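You operate a simulated robot arm through the tools that you are given. There is no shell and no other tool. Be economical: measure what you need, move in short steps, check, and stop when the job is done.

You are at the controls of a simulated two-armed robot. One attempt, no reset.

## Task
Turn the drive four knob to 80. Press the drive two button three times. Take the green sign from the top board of the grey shelf and put it in the blue cable crate. Put the yellow chock on top of the black hard case. Open the middle workbench drawer, take the power bank and leave it in the inside of the middle workbench drawer, then shut the drawer. The order is free. Set down upright: green sign, yellow chock.

The check looks at the end state, three seconds after you hand in, the way a careful person would. Anything else that was tipped, shoved, dropped, spilled or broken makes it a failure.

## Robot
Two 7-joint arms with two-finger parallel grippers on one trunk, on a base that drives. Base frame: it is fixed to the floor where the robot stands at the start and does not move with it; the origin is under the middle of the robot, x ahead of it, y to its left, z up. Readings come in m, rad, newtons and seconds.
The left shoulder is at the start at [0.05, 0.177, 1.054], the right one opposite. With the tool pointing down near the work surface each hand reaches from about 0.1 to 0.3 m from the robot's upright axis, wherever it stands, measured 20 degrees to its own side. Places, roughly: black hard case (30x21x9 cm) [-3.7, 2.1, 1]; blue cable crate [0.25, -3, 1]; drive four knob [0.5, 0, 0.9]; drive two button [0, 0.8, 0.8]; green sign [1.25, -1.25, 0.75]; inside of the middle workbench drawer [-4.3, -0.8, 0.4]; middle workbench drawer [-4.2, -0.8, 0.4]; power bank [-5.25, 4, 0.75]; yellow chock (15x7x13 cm) [-3.4, 1.9, 0.2]. Payload 3.43 kg a hand.
Tool frame (each hand has its own): the origin (TCP) lies between the finger pads and is the grasp point; the fingertips stand 0.034 m ahead of it; z points along the fingers, y is the line along which they close. Largest opening 0.128 m; finger width 0.024, thickness 0.012; the body of the gripper, 0.048 by 0.13 m, starts 0.096 m behind the TCP.
Orientation is told as [roll, pitch, yaw] about the base's x, y, z axes, in that order, counted from this pose: with the fingers straight down and closing along the base's y, the tool's x points along the base's -x, its y along +y and its z along -z.

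## Interface
- The arms move only by the tool drive_tool. It takes "left_steps", "right_steps" or both (then of equal length, played together; a hand with none holds still); each is one flat list of numbers, 7 for each row, row after row: the closure, from 0 (fully open) to 1 (shut), then the shift along the tool's x, y, z in units of 500 mm (1.0 is 500 mm), then the turn, a rotation vector about the tool's x, y, z in units of 60 degrees (1.0 is 60 degrees). In form: [grip, tx, ty, tz, rx, ry, rz, grip, tx, ty, tz, rx, ry, rz, ...]. A call has 1 to 8 rows; each row is the pose to reach, as a shift and turn from the pose commanded when the call began, along the tool's axes at that moment. A call with a number of a shift or a turn outside -1 to 1 is refused whole. Each row takes 0.2 s and may step no farther than 0.05 m and 0.15 rad from the row before; otherwise, or with a gripper value out of range, the whole call is refused. Where a pose cannot be reached the arm comes as near as it can. A force on the tool above 40 N (or 10 N above the force at the start of the call, whichever is more), or a blocked arm, ends the call early, and 0.2 s more pass. The fingers move at their own pace (about 0.108 m/s each) and stop on an object; they squeeze with about 32 N. The grip force told is the motor's: it shows also when the fingers shut on nothing. Time passes only in rows, and 0.2 s behind the last, so rows that repeat a pose let the fingers close. It gives the time, the measured TCP pose, the force on the tool (base axes), the opening and the grip force at its end, in the units of the frame above (readings bear some noise), with the torque about the TCP (base axes, N m) and any sound that the robot's microphone picked up, and new pictures: "show" is both (left out), scene, wrist or none (wrist: the cameras of the hands that moved).
- Cameras (640 x 400 px; columns grow to the right, rows downward): "scene" is now at [0.1331, 0.0587, 1.2083]; the picture's right is [0.67, -0.74, 0.00], its down [-0.47, -0.42, -0.78] and it looks along [0.58, 0.52, -0.63] (base axes); focal length 214 px, centre (320, 200). "left" rides on the left gripper at [0.076, 0.011, -0.16] in its tool frame; the picture's right is [-0.15, 0.99, 0.00], its down [-0.88, -0.13, -0.46] and it looks along [-0.45, -0.07, 0.89] (tool axes); focal length 234 px, centre (320, 200). "right" rides on the right gripper at [0.076, -0.011, -0.16] in its tool frame; the picture's right is [0.15, 0.99, 0.00], its down [-0.88, 0.13, -0.46] and it looks along [-0.45, 0.07, 0.89] (tool axes); focal length 234 px, centre (320, 200). There is no depth. A picture from a camera that has moved, and an enlarged one, comes with that camera's place and axes in the base frame and with its lens.
- slide_trunk(by): slides the trunk up (or, below 0, down) by that many m; the arms and the scene camera ride with it, the base frame stays. It gives what a move gives, with no picture.
- base_move(legs): drives the robot by 1 to 6 legs, each [ahead, turn to the left] in m and rad, along the robot's own axes; the way and the turn of a leg run together, so that a leg with both is an arc; at most 1.5 m and 3.142 rad a leg. The arms and the cameras ride along, it lands a little off, and it stops where it bumps. It gives what a move gives, and a new picture of the scene camera.
- pan_tilt(pan, tilt): turns the head with the scene camera to pan (to the left, within 1.396 rad either way) and tilt (down, from -0.506 to 1.204), counted from straight ahead of the robot. It gives what a move gives, and a new picture of the scene camera.
- inspect(camera, box): a new picture of the part [left, top, right, bottom] of that camera's present view, enlarged. It takes no simulated time.
- job_done(): hands the job in; it is judged then, once.

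Go step by step. Nothing tells you exact positions but the pictures and the camera data: compare them with the known pose of the tool, close in by small moves and look again before you grip or let go. The budget is 165 turns and 260 pictures, counting those below and the enlarged ones. Unless the task says otherwise, let go and move clear before handing in.

The tools are called after "Call:" as a command line: name --argument value ..., lists and objects as JSON in quotes. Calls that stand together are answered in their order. drive_tool: Moves the arms, as the interface text tells. Its arguments: {"type":"object","properties":{"left_steps":{"type":"array"},"right_steps":{"type":"array"},"show":{"type":"string","enum":["both","scene","wrist","none"]}},"required":[]} The other tools are called the same way: slide_trunk (by) slides the trunk up or down; base_move (legs) drives the base; pan_tilt (pan, tilt) turns the head that bears the scene camera; inspect (camera, box) takes an enlarged picture of a part of a camera's view; job_done () hands the job in.

At the start:

```text
time_s: 0.0
left_tcp_pos: [0.293, 0.3292, 0.9957]
left_ee_rot: [-0.001, -0.002, 0.002]
left_contact_force: [0.1, 0.1, -0.9]
left_moment: [0.03, 0.02, 0.02]
left_opening: 0.1281
left_finger_force: 0.0
right_tcp_pos: [0.3027, 0.0351, 1.037]
right_ee_rot: [0.003, 0.0, 0.0]
right_contact_force: [0.2, 0.8, 0.0]
right_moment: [-0.05, -0.05, 0.02]
right_opening: 0.128
right_finger_force: 0.1
trunk travel left (down, up): [-0.225, 0.176]
robot x, y, heading: [-0.0033, -0.0006, -0.002]
head pan, tilt: [0.735, 0.679]
```

scene: 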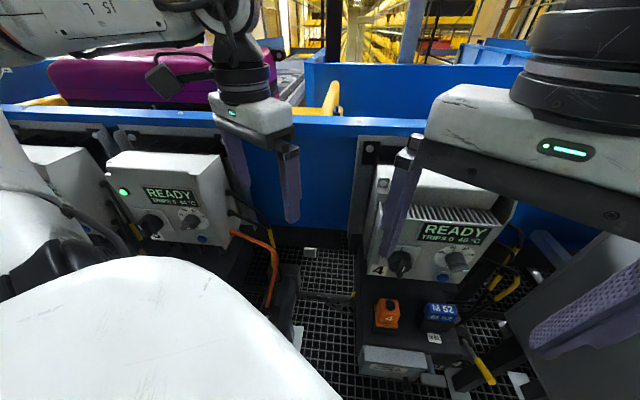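
right: 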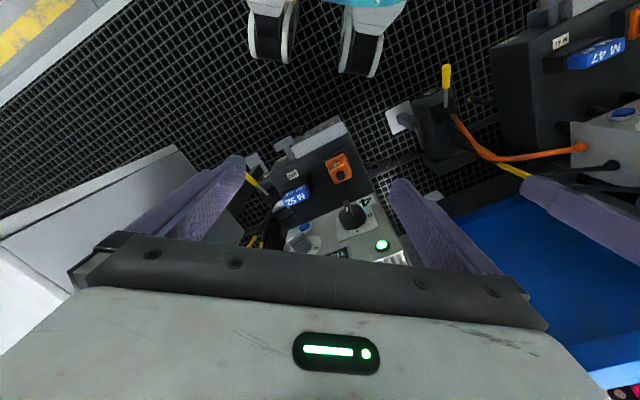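
left: 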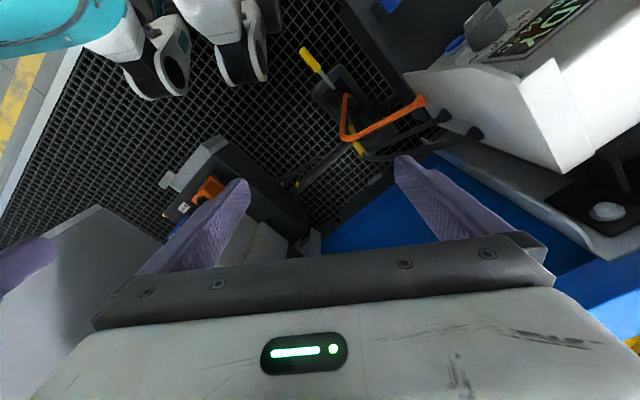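

I see a drive unit marked 4 ahead and other drives to the left. I'll look closer at it first.

Call:
inspect --camera "scene" --box '[340, 140, 540, 390]'

Call:
inspect --camera "scene" --box '[0, 100, 300, 290]'

Call:
pan_tilt --pan 0 --tilt 0.6

```text
1.60 times, centred on (440, 265) of scene
camera zoom: at [0.1331, 0.0587, 1.2083], right [0.67, -0.74, 0.0], down [-0.47, -0.42, -0.78], along [0.58, 0.52, -0.63], focal length 343 px, centre (128, 96)
```

zoom: 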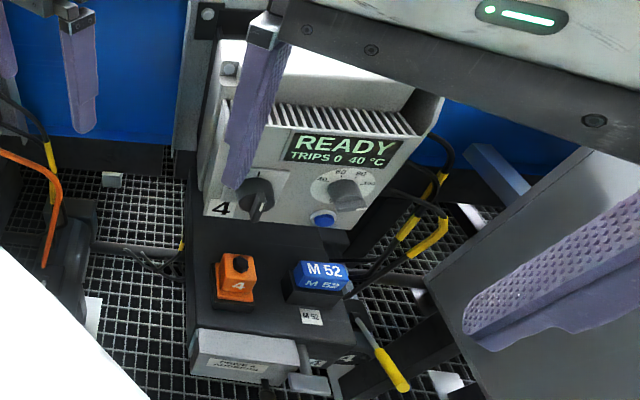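

```text
2.11 times, centred on (150, 195) of scene
camera zoom: at [0.1331, 0.0587, 1.2083], right [0.67, -0.74, 0.0], down [-0.47, -0.42, -0.78], along [0.58, 0.52, -0.63], focal length 452 px, centre (678, 210)
```

zoom: 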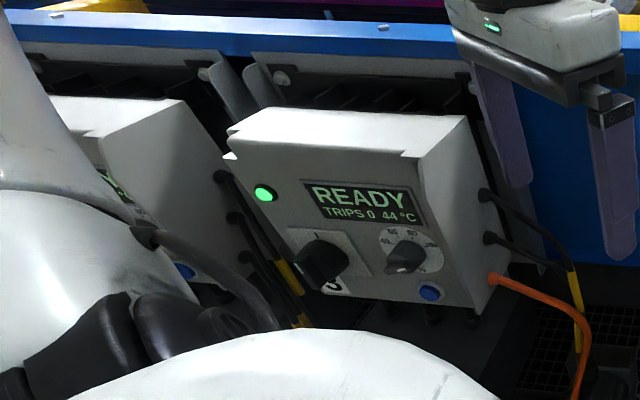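

```text
time_s: 1.1
left_tcp_pos: [0.2923, 0.33, 0.9962]
left_ee_rot: [0.001, 0.0, 0.001]
left_contact_force: [0.0, -1.1, 0.4]
left_moment: [0.0, 0.03, -0.01]
left_opening: 0.1282
left_finger_force: 0.1
right_tcp_pos: [0.3035, 0.0349, 1.0356]
right_ee_rot: [0.003, 0.0, 0.0]
right_contact_force: [-0.8, -0.1, 0.3]
right_moment: [0.0, 0.04, 0.02]
right_opening: 0.1279
right_finger_force: 0.0
trunk travel left (down, up): [-0.225, 0.176]
robot x, y, heading: [0.0006, -0.0017, -0.001]
head pan, tilt: [0.0, 0.6]
camera scene: at [0.1579, 0.0013, 1.215], right [0.0, -1.0, 0.0], down [-0.56, 0.0, -0.83], along [0.83, 0.0, -0.56], focal length 214 px, centre (320, 200)
```

scene: 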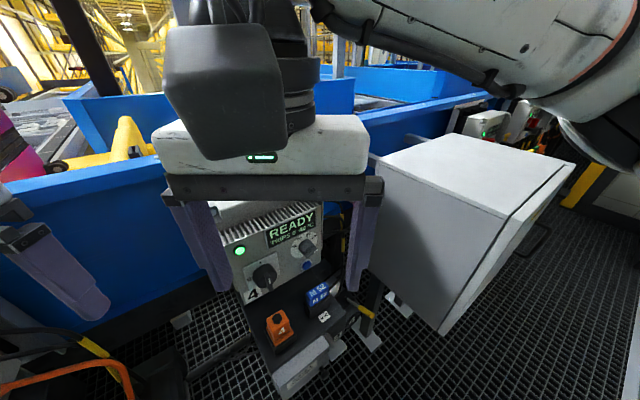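

Call:
inspect --camera "scene" --box '[220, 190, 360, 310]'

Call:
inspect --camera "right" --box '[240, 150, 440, 275]'

Call:
pan_tilt --pan 1.35 --tilt 0.5

```text
3.33 times, centred on (290, 250) of scene
camera zoom: at [0.1579, 0.0013, 1.215], right [0.0, -1.0, 0.0], down [-0.56, 0.0, -0.83], along [0.83, 0.0, -0.56], focal length 715 px, centre (420, 33)
```

zoom: 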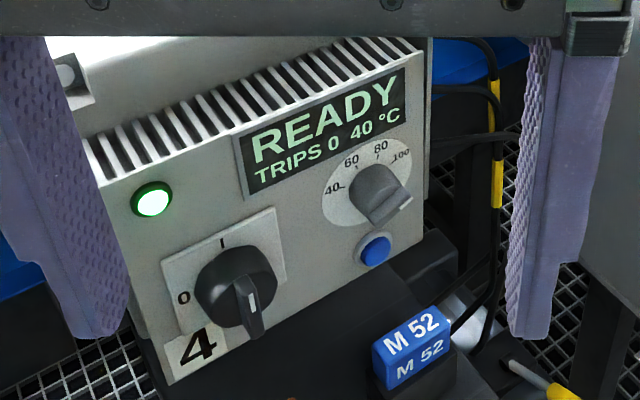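

```text
3.20 times, centred on (340, 212) of right
camera zoom: at [0.2257, 0.0244, 1.1965], right [-0.15, 0.99, 0.0], down [0.88, 0.13, 0.46], along [0.45, 0.07, -0.89], focal length 749 px, centre (256, 160)
```

zoom: 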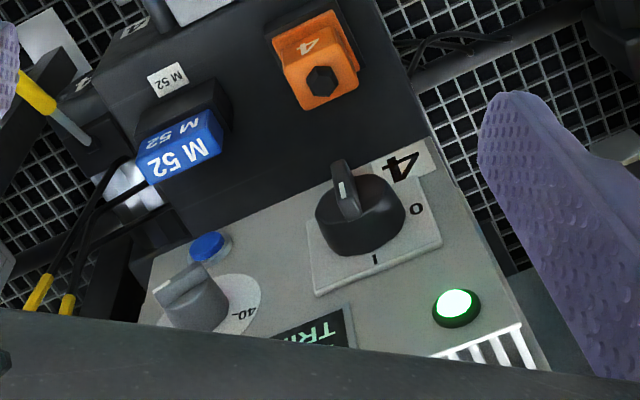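

```text
time_s: 2.6
left_tcp_pos: [0.2922, 0.3292, 0.9953]
left_ee_rot: [0.0, -0.002, 0.002]
left_contact_force: [-0.8, 0.0, 0.1]
left_moment: [0.01, 0.0, 0.0]
left_opening: 0.1281
left_finger_force: 0.0
right_tcp_pos: [0.3034, 0.0358, 1.0374]
right_ee_rot: [0.001, -0.001, 0.0]
right_contact_force: [-0.1, 0.2, 0.6]
right_moment: [0.04, 0.01, 0.01]
right_opening: 0.128
right_finger_force: 0.2
trunk travel left (down, up): [-0.225, 0.176]
robot x, y, heading: [-0.0022, -0.0012, 0.003]
head pan, tilt: [1.349, 0.499]
camera scene: at [0.0896, 0.0899, 1.2241], right [0.98, -0.22, 0.0], down [-0.11, -0.47, -0.88], along [0.19, 0.86, -0.48], focal length 214 px, centre (320, 200)
```

scene: 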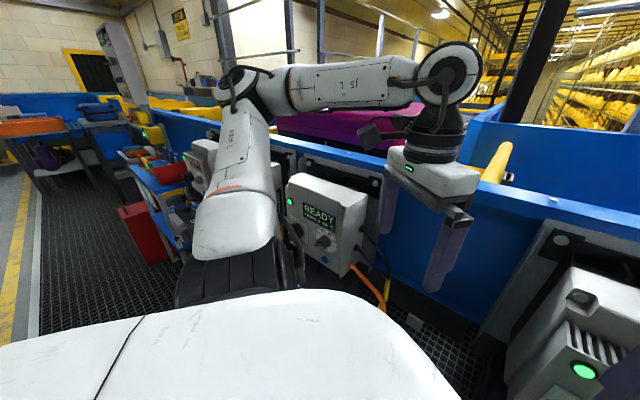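

Call:
inspect --camera "scene" --box '[270, 160, 390, 280]'

Call:
inspect --camera "scene" --box '[0, 80, 260, 280]'

Call:
pan_tilt --pan -1.2 --tilt 0.4

```text
3.33 times, centred on (330, 220) of scene
camera zoom: at [0.0896, 0.0899, 1.2241], right [0.98, -0.22, 0.0], down [-0.11, -0.47, -0.88], along [0.19, 0.86, -0.48], focal length 715 px, centre (287, 133)
```

zoom: 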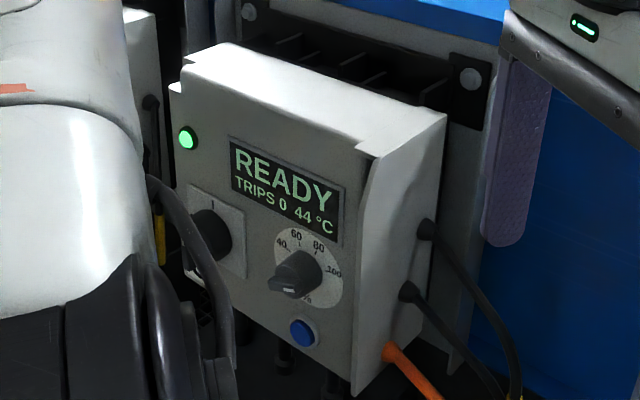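

```text
2.00 times, centred on (130, 180) of scene
camera zoom: at [0.0896, 0.0899, 1.2241], right [0.98, -0.22, 0.0], down [-0.11, -0.47, -0.88], along [0.19, 0.86, -0.48], focal length 429 px, centre (700, 240)
```

zoom: 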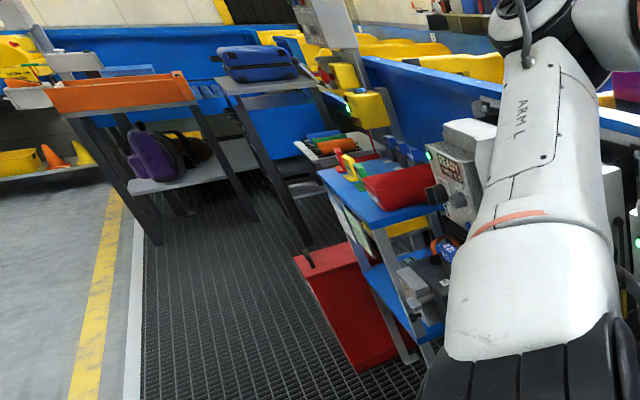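

```text
time_s: 4.9
left_tcp_pos: [0.292, 0.3301, 0.9963]
left_ee_rot: [0.0, -0.003, 0.004]
left_contact_force: [0.2, 0.2, -0.2]
left_moment: [0.0, 0.0, -0.02]
left_opening: 0.1281
left_finger_force: 0.0
right_tcp_pos: [0.3027, 0.0356, 1.0373]
right_ee_rot: [0.002, 0.0, 0.001]
right_contact_force: [0.2, -0.6, 0.4]
right_moment: [-0.03, -0.01, -0.01]
right_opening: 0.128
right_finger_force: 0.1
trunk travel left (down, up): [-0.225, 0.176]
robot x, y, heading: [0.0024, 0.0021, -0.0]
head pan, tilt: [-1.201, 0.4]
camera scene: at [0.103, -0.0852, 1.2333], right [-0.93, -0.36, 0.0], down [-0.14, 0.36, -0.92], along [0.33, -0.86, -0.39], focal length 214 px, centre (320, 200)
```

scene: 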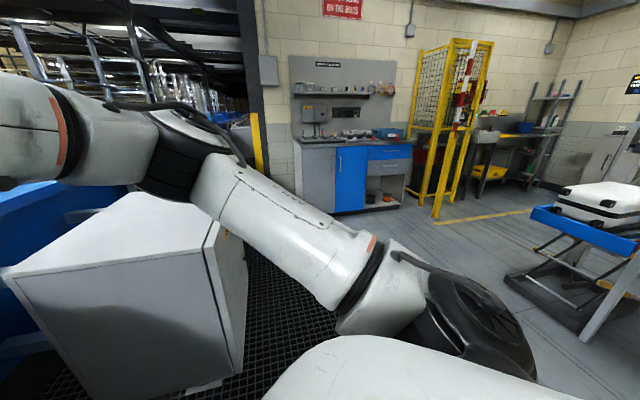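

Call:
pan_tilt --pan 0.9 --tilt 0.5

Call:
inspect --camera "scene" --box '[130, 170, 300, 290]'

```text
time_s: 6.9
left_tcp_pos: [0.2913, 0.3295, 0.9954]
left_ee_rot: [0.001, -0.002, 0.003]
left_contact_force: [0.0, 0.6, -0.4]
left_moment: [-0.05, -0.01, 0.01]
left_opening: 0.128
left_finger_force: 0.0
right_tcp_pos: [0.3029, 0.0357, 1.0369]
right_ee_rot: [0.001, 0.002, 0.002]
right_contact_force: [-0.7, -0.5, -0.7]
right_moment: [-0.02, -0.02, 0.02]
right_opening: 0.128
right_finger_force: 0.1
trunk travel left (down, up): [-0.225, 0.176]
robot x, y, heading: [-0.0005, 0.0003, 0.0]
head pan, tilt: [0.901, 0.499]
camera scene: at [0.1261, 0.0725, 1.2241], right [0.78, -0.62, 0.0], down [-0.3, -0.38, -0.88], along [0.55, 0.69, -0.48], focal length 214 px, centre (320, 200)
```

scene: 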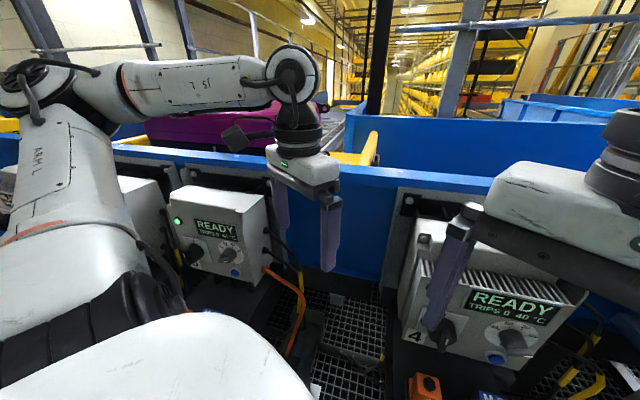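

```text
3.33 times, centred on (215, 230) of scene
camera zoom: at [0.1261, 0.0725, 1.2241], right [0.78, -0.62, 0.0], down [-0.3, -0.38, -0.88], along [0.55, 0.69, -0.48], focal length 715 px, centre (670, 100)
```

zoom: 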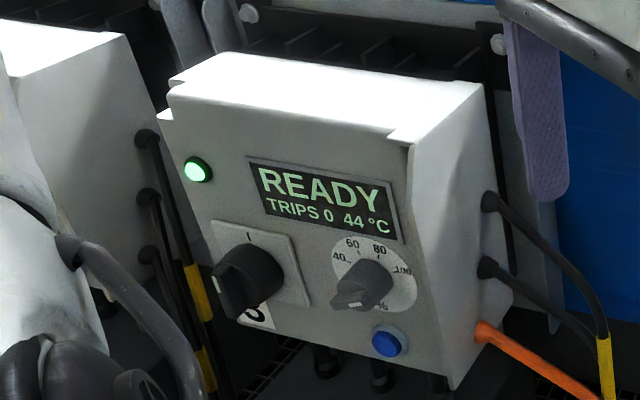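

Drive 3 is the one to my left, so drive 2 is just beyond it; drive 4's dial is at about (0.495, 0.027, 0.85), facing roughly (-0.7,-0.7). I'll back off a bit and turn left to face it.

Call:
base_move --legs '[[-0.22, 0]]'

Call:
pan_tilt --pan 1.39 --tilt 0.4

```text
time_s: 8.6
left_tcp_pos: [0.0667, 0.3302, 0.9966]
left_ee_rot: [0.0, -0.003, 0.003]
left_contact_force: [0.1, -0.1, 0.1]
left_moment: [0.0, -0.04, 0.03]
left_opening: 0.1278
left_finger_force: 0.0
right_tcp_pos: [0.0785, 0.0346, 1.0379]
right_ee_rot: [0.003, 0.0, 0.0]
right_contact_force: [0.2, 0.3, 0.1]
right_moment: [0.03, -0.01, 0.03]
right_opening: 0.1282
right_finger_force: 0.1
trunk travel left (down, up): [-0.225, 0.176]
robot x, y, heading: [-0.2256, -0.0003, 0.005]
head pan, tilt: [0.901, 0.499]
camera scene: at [-0.0983, 0.0725, 1.2242], right [0.79, -0.62, 0.0], down [-0.3, -0.38, -0.88], along [0.54, 0.69, -0.48], focal length 214 px, centre (320, 200)
```

scene: 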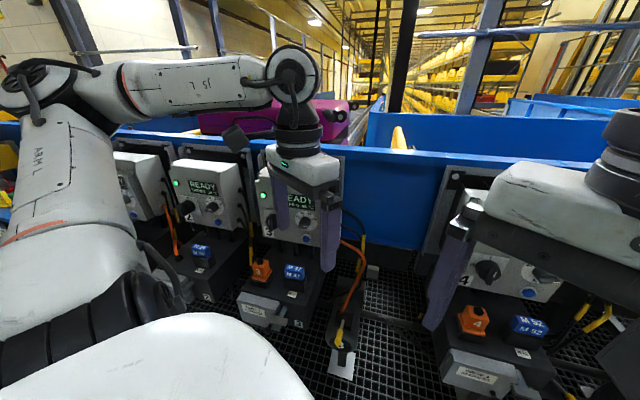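

```text
time_s: 9.5
left_tcp_pos: [0.0683, 0.3291, 0.9961]
left_ee_rot: [0.001, -0.003, 0.003]
left_contact_force: [-0.5, 0.5, -0.4]
left_moment: [-0.01, 0.01, 0.01]
left_opening: 0.128
left_finger_force: 0.1
right_tcp_pos: [0.0791, 0.0353, 1.0377]
right_ee_rot: [0.001, 0.0, 0.001]
right_contact_force: [-0.5, 0.7, -0.2]
right_moment: [0.04, 0.02, 0.01]
right_opening: 0.1279
right_finger_force: 0.1
trunk travel left (down, up): [-0.225, 0.176]
robot x, y, heading: [-0.2216, -0.0004, 0.001]
head pan, tilt: [1.389, 0.4]
camera scene: at [-0.1376, 0.0923, 1.2332], right [0.98, -0.18, 0.0], down [-0.07, -0.38, -0.92], along [0.17, 0.91, -0.39], focal length 214 px, centre (320, 200)
```

scene: 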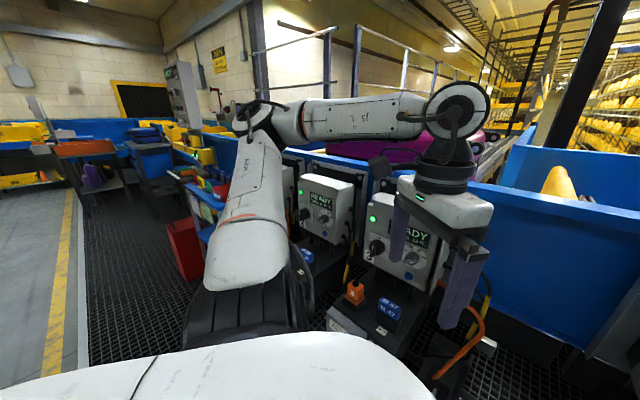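

Call:
base_move --legs '[[0, 0.63]]'

Call:
pan_tilt --pan -0.4 --tilt 0.5

```text
time_s: 11.6
left_tcp_pos: [-0.1836, 0.4382, 0.9958]
left_ee_rot: [0.001, -0.001, 0.633]
left_contact_force: [0.2, -0.8, -0.2]
left_moment: [0.04, 0.01, 0.01]
left_opening: 0.1282
left_finger_force: 0.1
right_tcp_pos: [0.0006, 0.2071, 1.0369]
right_ee_rot: [0.001, 0.001, 0.632]
right_contact_force: [0.8, 0.6, -0.4]
right_moment: [-0.03, -0.04, 0.02]
right_opening: 0.1278
right_finger_force: 0.0
trunk travel left (down, up): [-0.225, 0.176]
robot x, y, heading: [-0.2228, 0.0016, 0.63]
head pan, tilt: [1.389, 0.4]
camera scene: at [-0.2083, 0.1258, 1.2332], right [0.9, 0.44, 0.0], down [0.17, -0.35, -0.92], along [-0.4, 0.83, -0.39], focal length 214 px, centre (320, 200)
```

scene: 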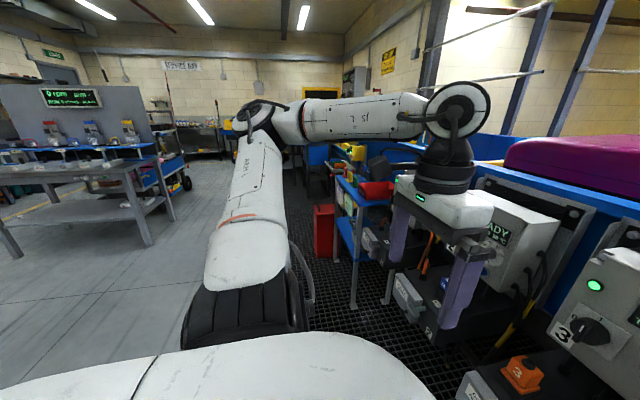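

```text
time_s: 13.4
left_tcp_pos: [-0.182, 0.439, 0.9955]
left_ee_rot: [-0.001, -0.003, 0.634]
left_contact_force: [-0.5, 0.2, 0.9]
left_moment: [-0.03, 0.01, -0.03]
left_opening: 0.1279
left_finger_force: 0.2
right_tcp_pos: [-0.0004, 0.2071, 1.0363]
right_ee_rot: [0.002, 0.001, 0.631]
right_contact_force: [-0.5, -0.6, -0.2]
right_moment: [-0.02, -0.02, 0.04]
right_opening: 0.1277
right_finger_force: 0.0
trunk travel left (down, up): [-0.225, 0.176]
robot x, y, heading: [-0.2247, 0.0002, 0.64]
head pan, tilt: [-0.4, 0.499]
camera scene: at [-0.0792, 0.0633, 1.2241], right [0.23, -0.97, 0.0], down [-0.47, -0.11, -0.88], along [0.85, 0.2, -0.48], focal length 214 px, centre (320, 200)
```

scene: 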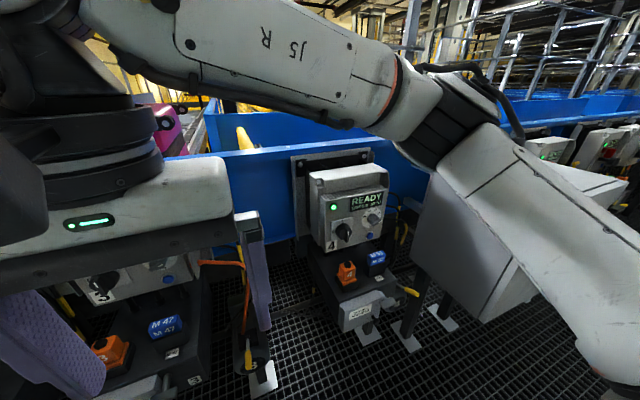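

Call:
inspect --camera "scene" --box '[300, 160, 400, 260]'

```text
4.00 times, centred on (350, 210) of scene
camera zoom: at [-0.0792, 0.0633, 1.2241], right [0.23, -0.97, 0.0], down [-0.47, -0.11, -0.88], along [0.85, 0.2, -0.48], focal length 858 px, centre (200, 160)
```

zoom: 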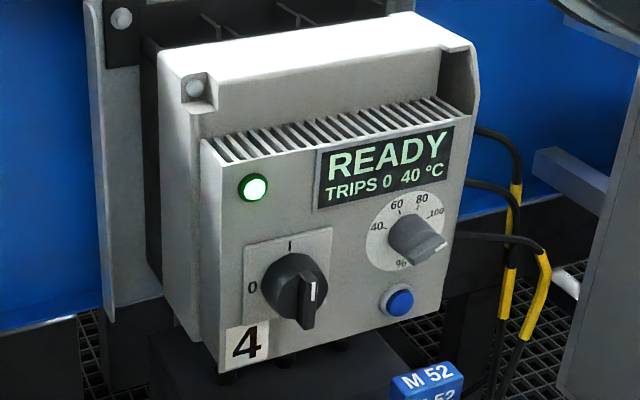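

Dial 4 is at about (0.492, 0.026, 0.854), panel facing heading ≈0.62+π with little tilt. I'll swing the right hand to point at it.

Call:
drive_tool --right_steps '[0.5, -0.0343, -0.0857, 0, 0, -0.14, 0, 0.5, -0.0686, -0.1714, 0, 0, -0.28, 0, 0.5, -0.1029, -0.2571, 0, 0, -0.42, 0, 0.5, -0.1371, -0.3429, 0, 0, -0.56, 0, 0.5, -0.1714, -0.4286, 0, 0, -0.7, 0, 0.5, -0.2057, -0.5143, 0, 0, -0.84, 0, 0.5, -0.24, -0.6, 0, 0, -0.98, 0]' --show "wrist"

```text
time_s: 15.0
left_tcp_pos: [-0.1828, 0.4392, 0.9964]
left_ee_rot: [-0.001, -0.002, 0.634]
left_contact_force: [-0.8, -0.2, -0.2]
left_moment: [0.03, -0.01, 0.03]
left_opening: 0.1278
left_finger_force: 0.0
right_tcp_pos: [0.2939, 0.0441, 1.0488]
right_ee_rot: [-0.001, -1.028, 0.633]
right_contact_force: [-0.1, -0.5, 0.1]
right_moment: [-0.01, 0.0, 0.03]
right_opening: 0.0643
right_finger_force: 0.1
right hand out of reach, approached as far as the arm can: row 6, 7
trunk travel left (down, up): [-0.225, 0.176]
robot x, y, heading: [-0.2237, 0.0032, 0.63]
head pan, tilt: [-0.4, 0.499]
camera right: at [0.1582, -0.0688, 1.067], right [-0.65, 0.75, -0.13], down [-0.02, 0.14, 0.99], along [0.76, 0.64, -0.07], focal length 234 px, centre (320, 200)
```

right: 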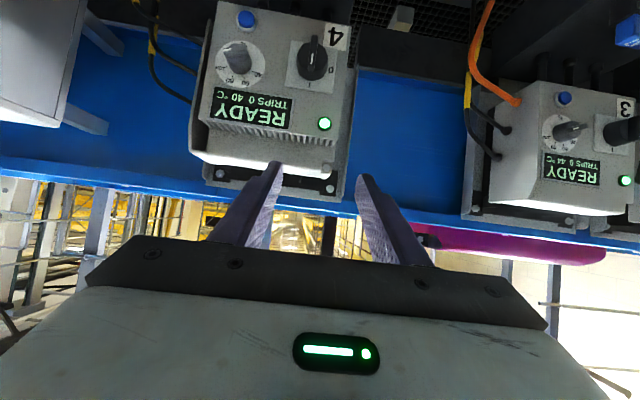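

Call:
inspect --camera "right" --box '[190, 0, 350, 110]'

```text
3.64 times, centred on (270, 55) of right
camera zoom: at [0.1582, -0.0688, 1.067], right [-0.65, 0.75, -0.13], down [-0.02, 0.14, 0.99], along [0.76, 0.64, -0.07], focal length 852 px, centre (502, 727)
```

zoom: 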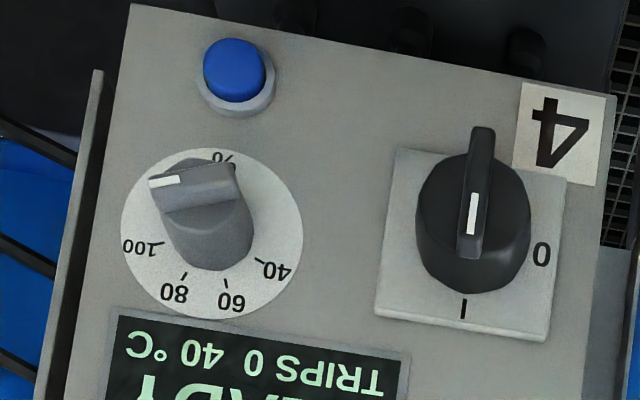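

Call:
inspect --camera "scene" --box '[350, 195, 390, 235]'

Call:
inspect --camera "right" --box '[210, 30, 280, 80]'

```text
10.00 times, centred on (370, 215) of scene
camera zoom: at [-0.0792, 0.0624, 1.2242], right [0.23, -0.97, 0.0], down [-0.47, -0.11, -0.88], along [0.85, 0.2, -0.48], focal length 2145 px, centre (-180, 50)
```

zoom: 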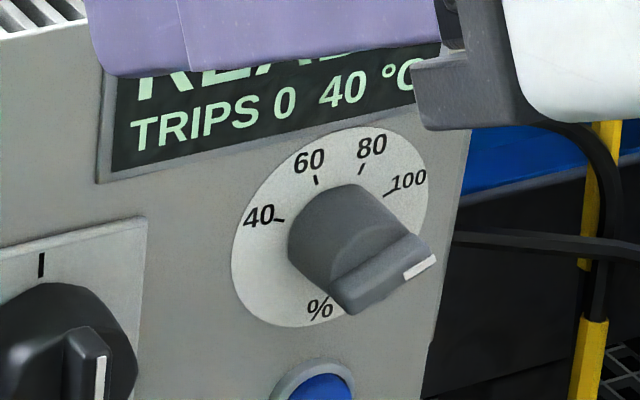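

```text
8.00 times, centred on (245, 55) of right
camera zoom: at [0.1582, -0.0688, 1.067], right [-0.65, 0.75, -0.13], down [-0.02, 0.14, 0.99], along [0.76, 0.64, -0.07], focal length 1873 px, centre (920, 1360)
```

zoom: 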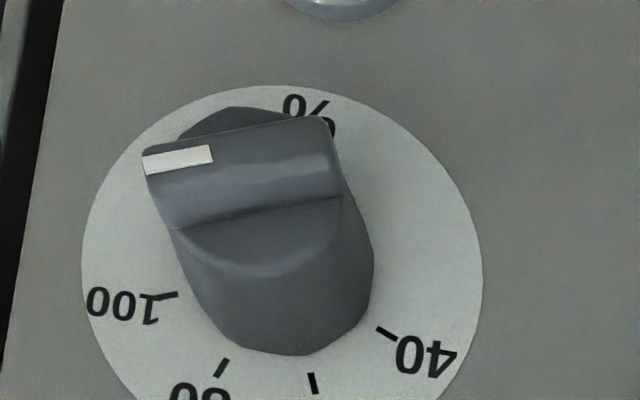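

The dial's pointer sits near 100 (scale ≈2.35°/unit), so it needs ≈47° counter-clockwise. Moving the right hand to a standoff square to the panel.

Call:
drive_tool --right_steps '[0.5, 0.053, -0.049, 0.048, 0, -0.084, 0, 0.5, 0.106, -0.098, 0.096, 0, -0.168, 0, 0.5, 0.16, -0.148, 0.145, 0, -0.252, 0, 0.5, 0.213, -0.197, 0.193, 0, -0.336, 0, 0.5, 0.266, -0.247, 0.241, 0, -0.42, 0]' --show "wrist"

```text
time_s: 16.4
left_tcp_pos: [-0.1834, 0.4404, 0.9958]
left_ee_rot: [-0.002, -0.002, 0.632]
left_contact_force: [0.3, 0.7, 0.5]
left_moment: [-0.05, -0.03, -0.02]
left_opening: 0.1281
left_finger_force: 0.1
right_tcp_pos: [0.4, -0.1161, 0.9049]
right_ee_rot: [-0.765, -1.313, 1.357]
right_contact_force: [0.9, -0.2, 0.1]
right_moment: [0.01, 0.01, -0.02]
right_opening: 0.0642
right_finger_force: 0.1
right hand out of reach, approached as far as the arm can: row 1, 2, 3, 4, 5
trunk travel left (down, up): [-0.225, 0.176]
robot x, y, heading: [-0.22, -0.0015, 0.632]
head pan, tilt: [-0.4, 0.499]
stopped in row 5 (right hand): the arm was blocked; the commanded pose is now the measured one
camera right: at [0.2685, -0.2283, 0.8635], right [-0.56, 0.76, -0.32], down [-0.4, 0.08, 0.91], along [0.72, 0.64, 0.26], focal length 234 px, centre (320, 200)
```

right: 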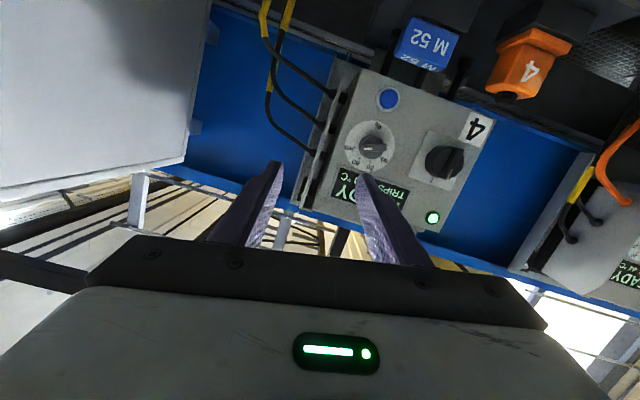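

Call:
pan_tilt --pan -0.7 --tilt 0.5

```text
time_s: 17.2
left_tcp_pos: [-0.1824, 0.4382, 0.9962]
left_ee_rot: [0.0, -0.001, 0.633]
left_contact_force: [0.3, 0.2, 0.8]
left_moment: [0.02, -0.03, -0.02]
left_opening: 0.1281
left_finger_force: 0.0
right_tcp_pos: [0.3979, -0.1164, 0.9036]
right_ee_rot: [-0.757, -1.313, 1.349]
right_contact_force: [1.1, 0.3, 0.3]
right_moment: [-0.01, -0.02, 0.03]
right_opening: 0.0639
right_finger_force: 0.1
trunk travel left (down, up): [-0.225, 0.176]
robot x, y, heading: [-0.2226, -0.001, 0.628]
head pan, tilt: [-0.7, 0.499]
camera scene: at [-0.077, 0.0358, 1.2241], right [-0.07, -1.0, 0.0], down [-0.48, 0.03, -0.88], along [0.88, -0.06, -0.48], focal length 214 px, centre (320, 200)
```

scene: 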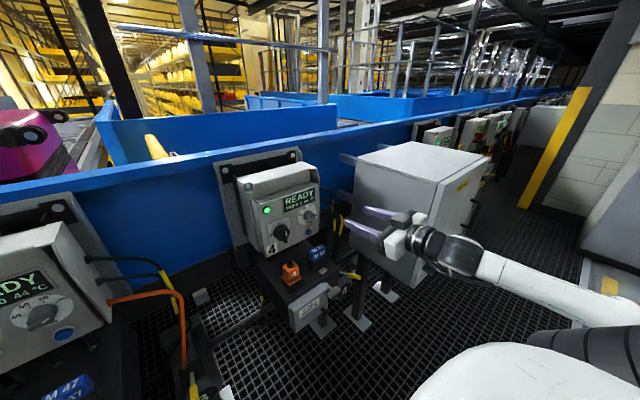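

Call:
drive_tool --right_steps '[0.5, 0.001, 0.022, 0.008, 0, 0, 0.14, 0.5, 0.002, 0.044, 0.017, 0, 0, 0.28, 0.5, 0.003, 0.066, 0.025, 0, 0, 0.42, 0.5, 0.004, 0.088, 0.034, 0, 0, 0.56, 0.5, 0.005, 0.11, 0.043, 0, 0, 0.7, 0.5, 0.006, 0.132, 0.051, 0, 0, 0.84, 0.5, 0.007, 0.154, 0.06, 0, 0, 0.98]' --show "both"

```text
time_s: 18.8
left_tcp_pos: [-0.1818, 0.4383, 0.9969]
left_ee_rot: [0.001, -0.001, 0.634]
left_contact_force: [-0.6, 0.9, 0.1]
left_moment: [-0.01, 0.01, -0.02]
left_opening: 0.1282
left_finger_force: 0.0
right_tcp_pos: [0.3765, -0.0703, 0.9011]
right_ee_rot: [1.323, -0.704, -0.832]
right_contact_force: [-0.7, -0.3, -0.4]
right_moment: [-0.01, -0.02, 0.01]
right_opening: 0.064
right_finger_force: 0.0
right hand out of reach, approached as far as the arm can: row 4, 5, 6, 7
trunk travel left (down, up): [-0.225, 0.176]
robot x, y, heading: [-0.2242, 0.0003, 0.633]
head pan, tilt: [-0.7, 0.499]
camera scene: at [-0.077, 0.0357, 1.2241], right [-0.07, -1.0, 0.0], down [-0.48, 0.03, -0.88], along [0.88, -0.06, -0.48], focal length 214 px, centre (320, 200)
camera right: at [0.2078, -0.1208, 0.8734], right [-0.31, 0.7, 0.64], down [0.04, -0.66, 0.75], along [0.95, 0.26, 0.17], focal length 234 px, centre (320, 200)
```

scene: 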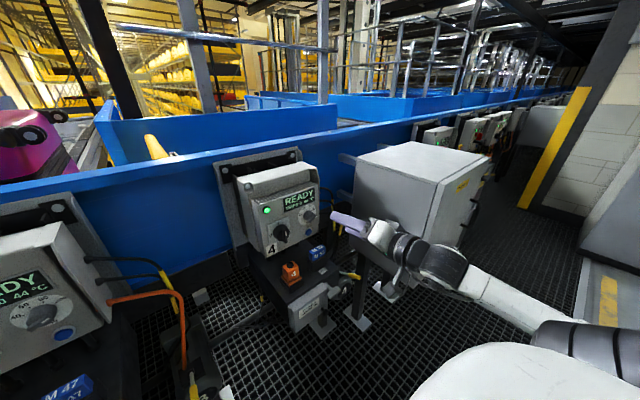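
right: 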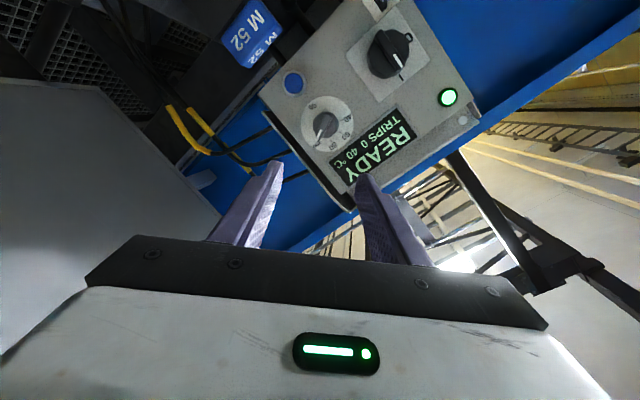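

Call:
drive_tool --right_steps '[0.5, 0.018, 0.003, 0.02, 0, 0, 0.11, 0.5, 0.036, 0.006, 0.04, 0, 0, 0.22, 0.5, 0.055, 0.009, 0.06, 0, 0, 0.33, 0.5, 0.055, 0.009, 0.08, 0, 0, 0.33]' --show "wrist"

```text
time_s: 19.8
left_tcp_pos: [-0.1816, 0.4386, 0.9967]
left_ee_rot: [0.0, -0.002, 0.634]
left_contact_force: [-0.1, -0.9, 0.7]
left_moment: [0.04, 0.02, 0.01]
left_opening: 0.1282
left_finger_force: 0.0
right_tcp_pos: [0.3865, -0.069, 0.9063]
right_ee_rot: [1.371, -0.369, -0.921]
right_contact_force: [-0.5, -0.1, 0.2]
right_moment: [-0.02, 0.0, 0.01]
right_opening: 0.0642
right_finger_force: 0.1
right hand out of reach, approached as far as the arm can: row 1, 2, 3, 4
trunk travel left (down, up): [-0.225, 0.176]
robot x, y, heading: [-0.226, 0.0001, 0.632]
head pan, tilt: [-0.7, 0.499]
camera right: at [0.2109, -0.1028, 0.8982], right [-0.14, 0.51, 0.85], down [0.11, -0.85, 0.52], along [0.98, 0.17, 0.06], focal length 234 px, centre (320, 200)
```

right: 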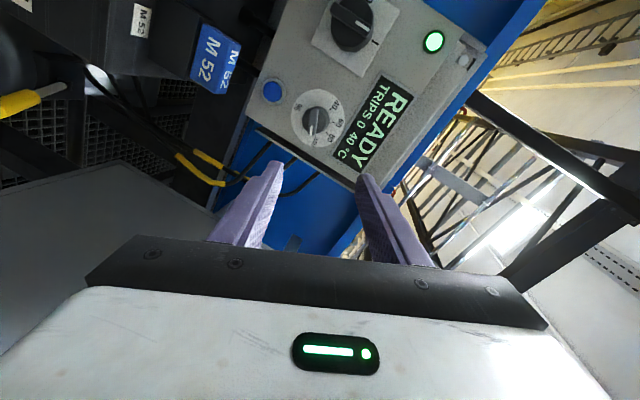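

Call:
pan_tilt --pan -1.39 --tilt 0.7

```text
time_s: 20.9
left_tcp_pos: [-0.1818, 0.4376, 0.9954]
left_ee_rot: [-0.002, 0.0, 0.634]
left_contact_force: [1.0, -0.7, -0.6]
left_moment: [-0.03, -0.02, 0.0]
left_opening: 0.1282
left_finger_force: 0.0
right_tcp_pos: [0.3861, -0.0693, 0.9062]
right_ee_rot: [1.371, -0.37, -0.921]
right_contact_force: [0.2, -0.1, 0.2]
right_moment: [-0.01, 0.04, 0.01]
right_opening: 0.0639
right_finger_force: 0.1
trunk travel left (down, up): [-0.225, 0.176]
robot x, y, heading: [-0.2252, 0.0004, 0.632]
head pan, tilt: [-1.389, 0.7]
camera scene: at [-0.106, -0.0164, 1.2064], right [-0.69, -0.73, 0.0], down [-0.47, 0.44, -0.77], along [0.56, -0.53, -0.64], focal length 214 px, centre (320, 200)
```

scene: 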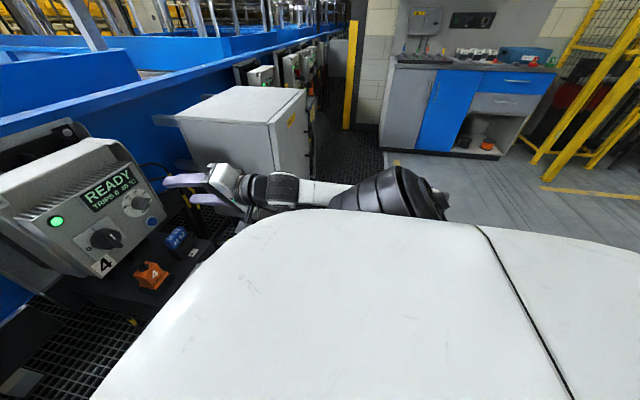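

The right wrist is at its straight limit with the elbow out. I'll back the hand out, return to a hand‑down, elbow‑up posture, then approach pitched from above with the trunk lowered.

Call:
drive_tool --right_steps '[0.5, 0, 0, -0.04, 0, 0, -0.14, 0.5, 0, 0, -0.08, 0, 0, -0.28, 0.5, 0, 0, -0.12, 0, 0, -0.42, 0.5, 0, 0, -0.16, 0, 0, -0.56, 0.5, 0, 0, -0.2, 0, 0, -0.7, 0.5, 0, 0, -0.24, 0, 0, -0.84, 0.5, 0, 0, -0.26, 0, 0, -0.98]' --show "none"

```text
time_s: 22.5
left_tcp_pos: [-0.1832, 0.4378, 0.996]
left_ee_rot: [-0.001, -0.002, 0.633]
left_contact_force: [0.0, 0.3, 0.3]
left_moment: [0.02, -0.03, 0.01]
left_opening: 0.1277
left_finger_force: 0.1
right_tcp_pos: [0.3129, -0.1657, 0.9097]
right_ee_rot: [0.722, -1.324, -0.159]
right_contact_force: [0.2, 0.2, 0.2]
right_moment: [0.03, 0.02, -0.03]
right_opening: 0.0642
right_finger_force: 0.1
right hand out of reach, approached as far as the arm can: row 3, 4, 5, 6, 7
trunk travel left (down, up): [-0.225, 0.176]
robot x, y, heading: [-0.2221, -0.004, 0.632]
head pan, tilt: [-1.389, 0.7]
```

Call:
drive_tool --right_steps '[0.5, -0.03, 0, 0, 0, 0.14, -0.02, 0.5, -0.06, 0, 0, 0, 0.28, -0.04, 0.5, -0.09, 0, 0, 0, 0.42, -0.06, 0.5, -0.12, 0, 0, 0, 0.56, -0.08, 0.5, -0.15, 0, 0, 0, 0.7, -0.1, 0.5, -0.18, 0, 0, 0, 0.84, -0.12, 0.5, -0.21, 0, 0, 0, 0.98, -0.14]' --show "scene"

```text
time_s: 24.1
left_tcp_pos: [-0.1796, 0.4393, 0.9949]
left_ee_rot: [0.0, 0.005, 0.634]
left_contact_force: [0.9, 0.4, -0.2]
left_moment: [-0.04, 0.12, -0.02]
left_opening: 0.1277
left_finger_force: 0.0
right_tcp_pos: [0.4517, -0.1871, 0.9125]
right_ee_rot: [0.156, -0.427, 0.604]
right_contact_force: [2.1, -0.8, -0.5]
right_moment: [-0.02, 0.27, 0.14]
right_opening: 0.0637
right_finger_force: 0.0
right hand out of reach, approached as far as the arm can: row 1, 3, 4, 5, 6, 7
trunk travel left (down, up): [-0.225, 0.176]
robot x, y, heading: [-0.2259, -0.0001, 0.636]
head pan, tilt: [-1.389, 0.7]
camera scene: at [-0.1021, -0.0153, 1.2059], right [-0.69, -0.73, 0.0], down [-0.47, 0.44, -0.76], along [0.55, -0.53, -0.65], focal length 214 px, centre (320, 200)
```

scene: 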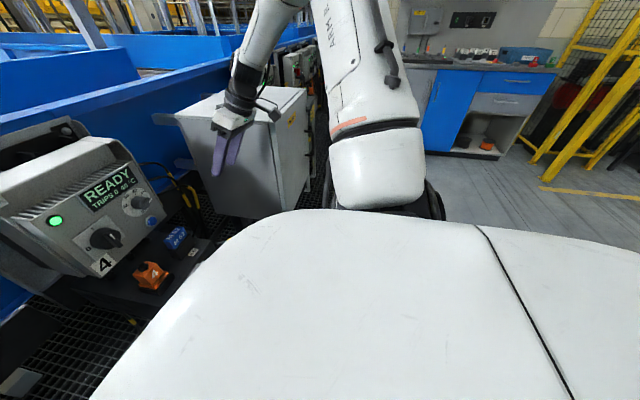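

Call:
drive_tool --right_steps '[0.5, 0.02, 0.02, -0.075, 0, 0, 0, 0.5, 0.04, 0.05, -0.15, 0, 0, 0, 0.5, 0.06, 0.07, -0.225, 0, 0, 0, 0.5, 0.082, 0.1, -0.3, 0, 0, 0]' --show "none"

Call:
slide_trunk --by -0.15

Call:
pan_tilt --pan -0.6 --tilt 0.4

```text
time_s: 25.1
left_tcp_pos: [-0.1826, 0.4389, 0.9969]
left_ee_rot: [0.0, -0.002, 0.634]
left_contact_force: [0.2, 0.2, 0.1]
left_moment: [-0.01, -0.02, 0.04]
left_opening: 0.128
left_finger_force: 0.1
right_tcp_pos: [0.4471, -0.2765, 0.9971]
right_ee_rot: [0.164, -0.439, 0.604]
right_contact_force: [-0.3, 0.1, -0.3]
right_moment: [0.03, 0.03, 0.0]
right_opening: 0.0639
right_finger_force: 0.0
right hand out of reach, approached as far as the arm can: row 1, 2, 3, 4
trunk travel left (down, up): [-0.225, 0.176]
robot x, y, heading: [-0.2272, -0.0003, 0.632]
head pan, tilt: [-1.389, 0.7]
```

```text
time_s: 26.2
left_tcp_pos: [-0.1847, 0.4392, 0.8967]
left_ee_rot: [-0.003, -0.004, 0.635]
left_contact_force: [-0.5, -0.1, 0.1]
left_moment: [0.01, 0.0, 0.0]
left_opening: 0.1284
left_finger_force: 0.1
right_tcp_pos: [0.445, -0.2719, 0.908]
right_ee_rot: [0.155, -0.446, 0.615]
right_contact_force: [-18.4, 8.2, 11.8]
right_moment: [-1.8, -1.35, -1.32]
right_opening: 0.0564
right_finger_force: 0.0
trunk travel left (down, up): [-0.127, 0.274]
robot x, y, heading: [-0.2229, -0.0018, 0.627]
head pan, tilt: [-1.389, 0.7]
stopped: the force on the tool passed its limit (the readings are from after the stop); the commanded pose is now the measured one
```

```text
time_s: 27.3
left_tcp_pos: [-0.1843, 0.4405, 0.8976]
left_ee_rot: [-0.003, -0.003, 0.633]
left_contact_force: [-0.9, -0.1, -0.2]
left_moment: [0.0, 0.03, 0.02]
left_opening: 0.128
left_finger_force: 0.0
right_tcp_pos: [0.4459, -0.2725, 0.9063]
right_ee_rot: [0.152, -0.447, 0.613]
right_contact_force: [-22.0, 12.4, 13.4]
right_moment: [-2.22, -1.6, -1.59]
right_opening: 0.0553
right_finger_force: 0.1
trunk travel left (down, up): [-0.127, 0.274]
robot x, y, heading: [-0.2234, 0.0002, 0.633]
head pan, tilt: [-0.6, 0.4]
camera scene: at [-0.0787, 0.0469, 1.1359], right [0.03, -1.0, 0.0], down [-0.39, -0.01, -0.92], along [0.92, 0.03, -0.39], focal length 214 px, centre (320, 200)
```

scene: 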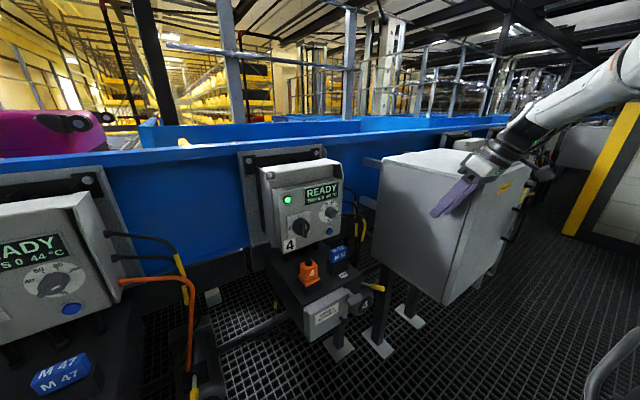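

Call:
slide_trunk --by 0.1

```text
time_s: 28.7
left_tcp_pos: [-0.1819, 0.4382, 0.998]
left_ee_rot: [-0.001, 0.0, 0.632]
left_contact_force: [-0.3, -0.4, 0.8]
left_moment: [0.02, -0.01, -0.01]
left_opening: 0.1281
left_finger_force: 0.1
right_tcp_pos: [0.4488, -0.2745, 1.0035]
right_ee_rot: [0.157, -0.445, 0.607]
right_contact_force: [0.1, -0.5, -0.1]
right_moment: [0.01, 0.01, 0.02]
right_opening: 0.0639
right_finger_force: 0.0
trunk travel left (down, up): [-0.227, 0.174]
robot x, y, heading: [-0.2215, -0.0007, 0.631]
head pan, tilt: [-0.6, 0.4]
```

Call:
drive_tool --right_steps '[0.5, 0.005, 0.0925, -0.018, 0, 0, 0, 0.5, 0.01, 0.185, -0.036, 0, 0, 0, 0.5, 0.015, 0.2775, -0.054, 0, 0, 0, 0.5, 0.02, 0.37, -0.072, 0, 0, 0, 0.5, 0.025, 0.4625, -0.09, 0, 0, 0, 0.5, 0.03, 0.555, -0.108, 0, 0, 0, 0.5, 0.035, 0.6475, -0.126, 0, 0, 0, 0.5, 0.04, 0.74, -0.14, 0, 0, 0]' --show "scene"

```text
time_s: 30.5
left_tcp_pos: [-0.1827, 0.4377, 0.9982]
left_ee_rot: [0.0, -0.002, 0.631]
left_contact_force: [0.1, 0.3, 0.3]
left_moment: [0.0, 0.01, -0.03]
left_opening: 0.1278
left_finger_force: 0.0
right_tcp_pos: [0.4475, -0.275, 1.0043]
right_ee_rot: [0.156, -0.445, 0.609]
right_contact_force: [0.3, 0.3, 0.0]
right_moment: [0.0, 0.0, 0.0]
right_opening: 0.0642
right_finger_force: 0.0
right hand out of reach, approached as far as the arm can: row 1, 2, 3, 4, 5, 6, 7, 8
trunk travel left (down, up): [-0.227, 0.174]
robot x, y, heading: [-0.2246, -0.0013, 0.631]
head pan, tilt: [-0.6, 0.4]
camera scene: at [-0.0753, 0.045, 1.2354], right [0.03, -1.0, 0.0], down [-0.39, -0.01, -0.92], along [0.92, 0.03, -0.39], focal length 214 px, centre (320, 200)
```

scene: 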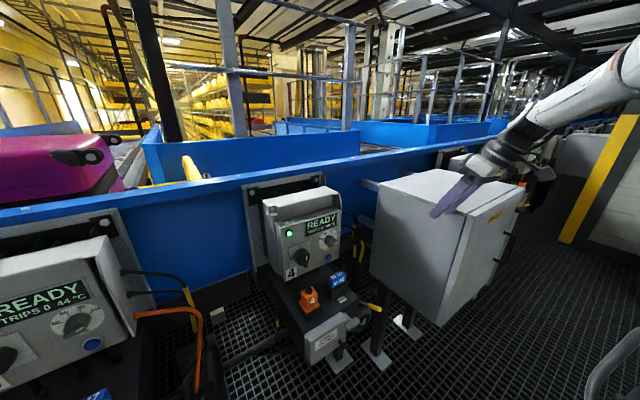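

Call:
drive_tool --right_steps '[0.5, 0, 0, -0.05, 0, 0.1, 0, 0.5, 0, 0, -0.1, 0, 0.2, 0, 0.5, 0, 0, -0.15, 0, 0.3, 0, 0.5, 0, 0, -0.15, 0, 0.42, 0, 0.5, 0, 0, -0.15, 0, 0.42, 0, 0.5, 0, 0, -0.15, 0, 0.42, 0]' --show "none"

```text
time_s: 31.9
left_tcp_pos: [-0.1818, 0.4387, 0.9989]
left_ee_rot: [0.001, -0.001, 0.633]
left_contact_force: [-0.9, -0.2, -0.3]
left_moment: [0.01, -0.04, -0.02]
left_opening: 0.1281
left_finger_force: 0.1
right_tcp_pos: [0.4475, -0.307, 1.0666]
right_ee_rot: [0.143, -0.006, 0.677]
right_contact_force: [0.8, -0.4, -0.1]
right_moment: [0.0, -0.02, -0.03]
right_opening: 0.064
right_finger_force: 0.1
right hand out of reach, approached as far as the arm can: row 1, 2, 3, 4, 5, 6
trunk travel left (down, up): [-0.227, 0.174]
robot x, y, heading: [-0.2256, -0.0006, 0.634]
head pan, tilt: [-0.6, 0.4]
```

Call:
pan_tilt --pan -1.39 --tilt 0.1

```text
time_s: 33.0
left_tcp_pos: [-0.1818, 0.4383, 0.9983]
left_ee_rot: [0.0, -0.004, 0.633]
left_contact_force: [0.4, -0.1, 0.5]
left_moment: [0.01, -0.01, 0.0]
left_opening: 0.128
left_finger_force: 0.0
right_tcp_pos: [0.4469, -0.308, 1.0671]
right_ee_rot: [0.142, -0.008, 0.677]
right_contact_force: [-0.3, -0.1, -0.4]
right_moment: [-0.07, -0.01, 0.03]
right_opening: 0.0645
right_finger_force: 0.1
trunk travel left (down, up): [-0.227, 0.174]
robot x, y, heading: [-0.2241, -0.0008, 0.633]
head pan, tilt: [-1.389, 0.099]
camera scene: at [-0.101, -0.0211, 1.2633], right [-0.69, -0.73, 0.0], down [-0.07, 0.07, -0.99], along [0.72, -0.68, -0.1], focal length 214 px, centre (320, 200)
```

scene: 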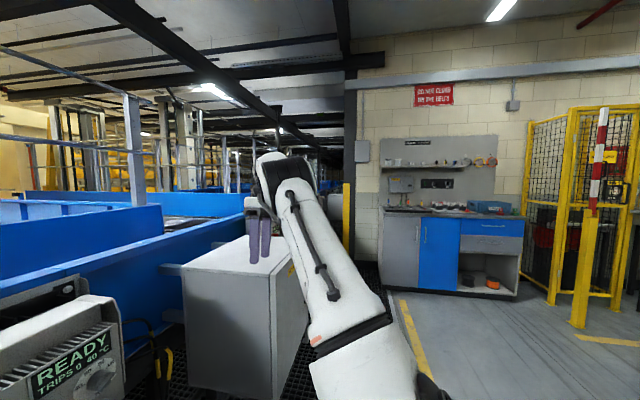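

Call:
drive_tool --right_steps '[0.5, 0, 0, -0.08, 0, 0, 0, 0.5, 0, 0, -0.16, 0, 0, 0, 0.5, 0, 0, -0.24, 0, 0, 0, 0.5, 0, 0, -0.32, 0, 0, 0, 0.5, 0, 0, -0.4, 0, 0, 0, 0.5, 0, 0, -0.48, 0, 0, 0, 0.5, 0, 0, -0.48, 0, 0, 0]' --show "scene"

```text
time_s: 34.6
left_tcp_pos: [-0.1832, 0.4379, 0.9982]
left_ee_rot: [0.0, -0.001, 0.634]
left_contact_force: [0.1, -0.4, 0.1]
left_moment: [0.03, 0.01, -0.01]
left_opening: 0.1281
left_finger_force: 0.0
right_tcp_pos: [0.4157, -0.319, 1.1363]
right_ee_rot: [0.145, -0.008, 0.677]
right_contact_force: [-0.4, 0.0, 0.7]
right_moment: [0.02, 0.0, 0.0]
right_opening: 0.064
right_finger_force: 0.1
right hand out of reach, approached as far as the arm can: row 2, 3, 4, 5, 6, 7
trunk travel left (down, up): [-0.227, 0.174]
robot x, y, heading: [-0.2256, -0.0003, 0.633]
head pan, tilt: [-1.389, 0.099]
camera scene: at [-0.1011, -0.0211, 1.2633], right [-0.69, -0.73, 0.0], down [-0.07, 0.07, -1.0], along [0.72, -0.68, -0.1], focal length 214 px, centre (320, 200)
```

scene: 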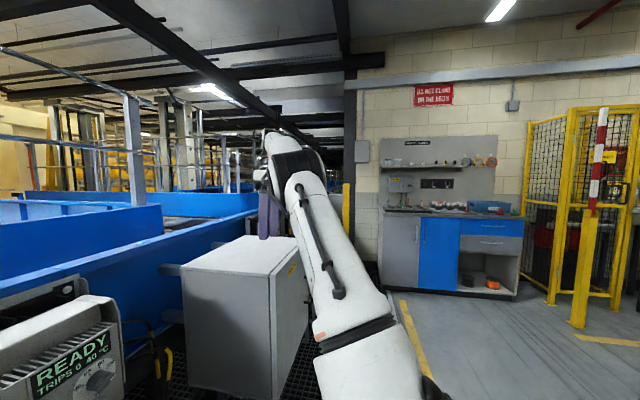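

Call:
drive_tool --right_steps '[0.5, -0.014, -0.08, 0.055, 0, 0, 0, 0.5, -0.029, -0.16, 0.11, 0, 0, 0, 0.5, -0.043, -0.24, 0.165, 0, 0, 0, 0.5, -0.058, -0.32, 0.22, 0, 0, 0, 0.5, -0.072, -0.4, 0.275, 0, 0.14, 0, 0.5, -0.087, -0.48, 0.33, 0, 0.28, 0, 0.5, -0.1, -0.56, 0.385, 0, 0.42, 0, 0.5, -0.1, -0.64, 0.44, 0, 0.56, 0]' --show "scene"

```text
time_s: 35.7
left_tcp_pos: [-0.182, 0.44, 0.9977]
left_ee_rot: [-0.004, 0.001, 0.629]
left_contact_force: [1.0, 0.2, 0.5]
left_moment: [-0.02, 0.09, -0.01]
left_opening: 0.1281
left_finger_force: 0.2
right_tcp_pos: [0.4746, -0.3667, 1.017]
right_ee_rot: [0.091, 0.049, 0.674]
right_contact_force: [-10.1, -2.1, 24.8]
right_moment: [-0.64, -0.35, -0.32]
right_opening: 0.0593
right_finger_force: 0.1
right hand out of reach, approached as far as the arm can: row 1, 2, 3, 4, 5
trunk travel left (down, up): [-0.227, 0.174]
robot x, y, heading: [-0.2269, 0.0003, 0.628]
head pan, tilt: [-1.389, 0.099]
stopped in row 5 (right hand): the force on the tool passed its limit (the readings are from after the stop); the commanded pose is now the measured one
camera scene: at [-0.1025, -0.0198, 1.264], right [-0.69, -0.72, 0.0], down [-0.07, 0.07, -1.0], along [0.72, -0.69, -0.1], focal length 214 px, centre (320, 200)
```

scene: 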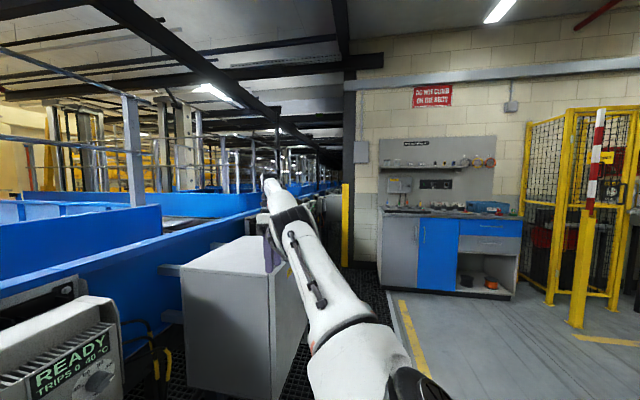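

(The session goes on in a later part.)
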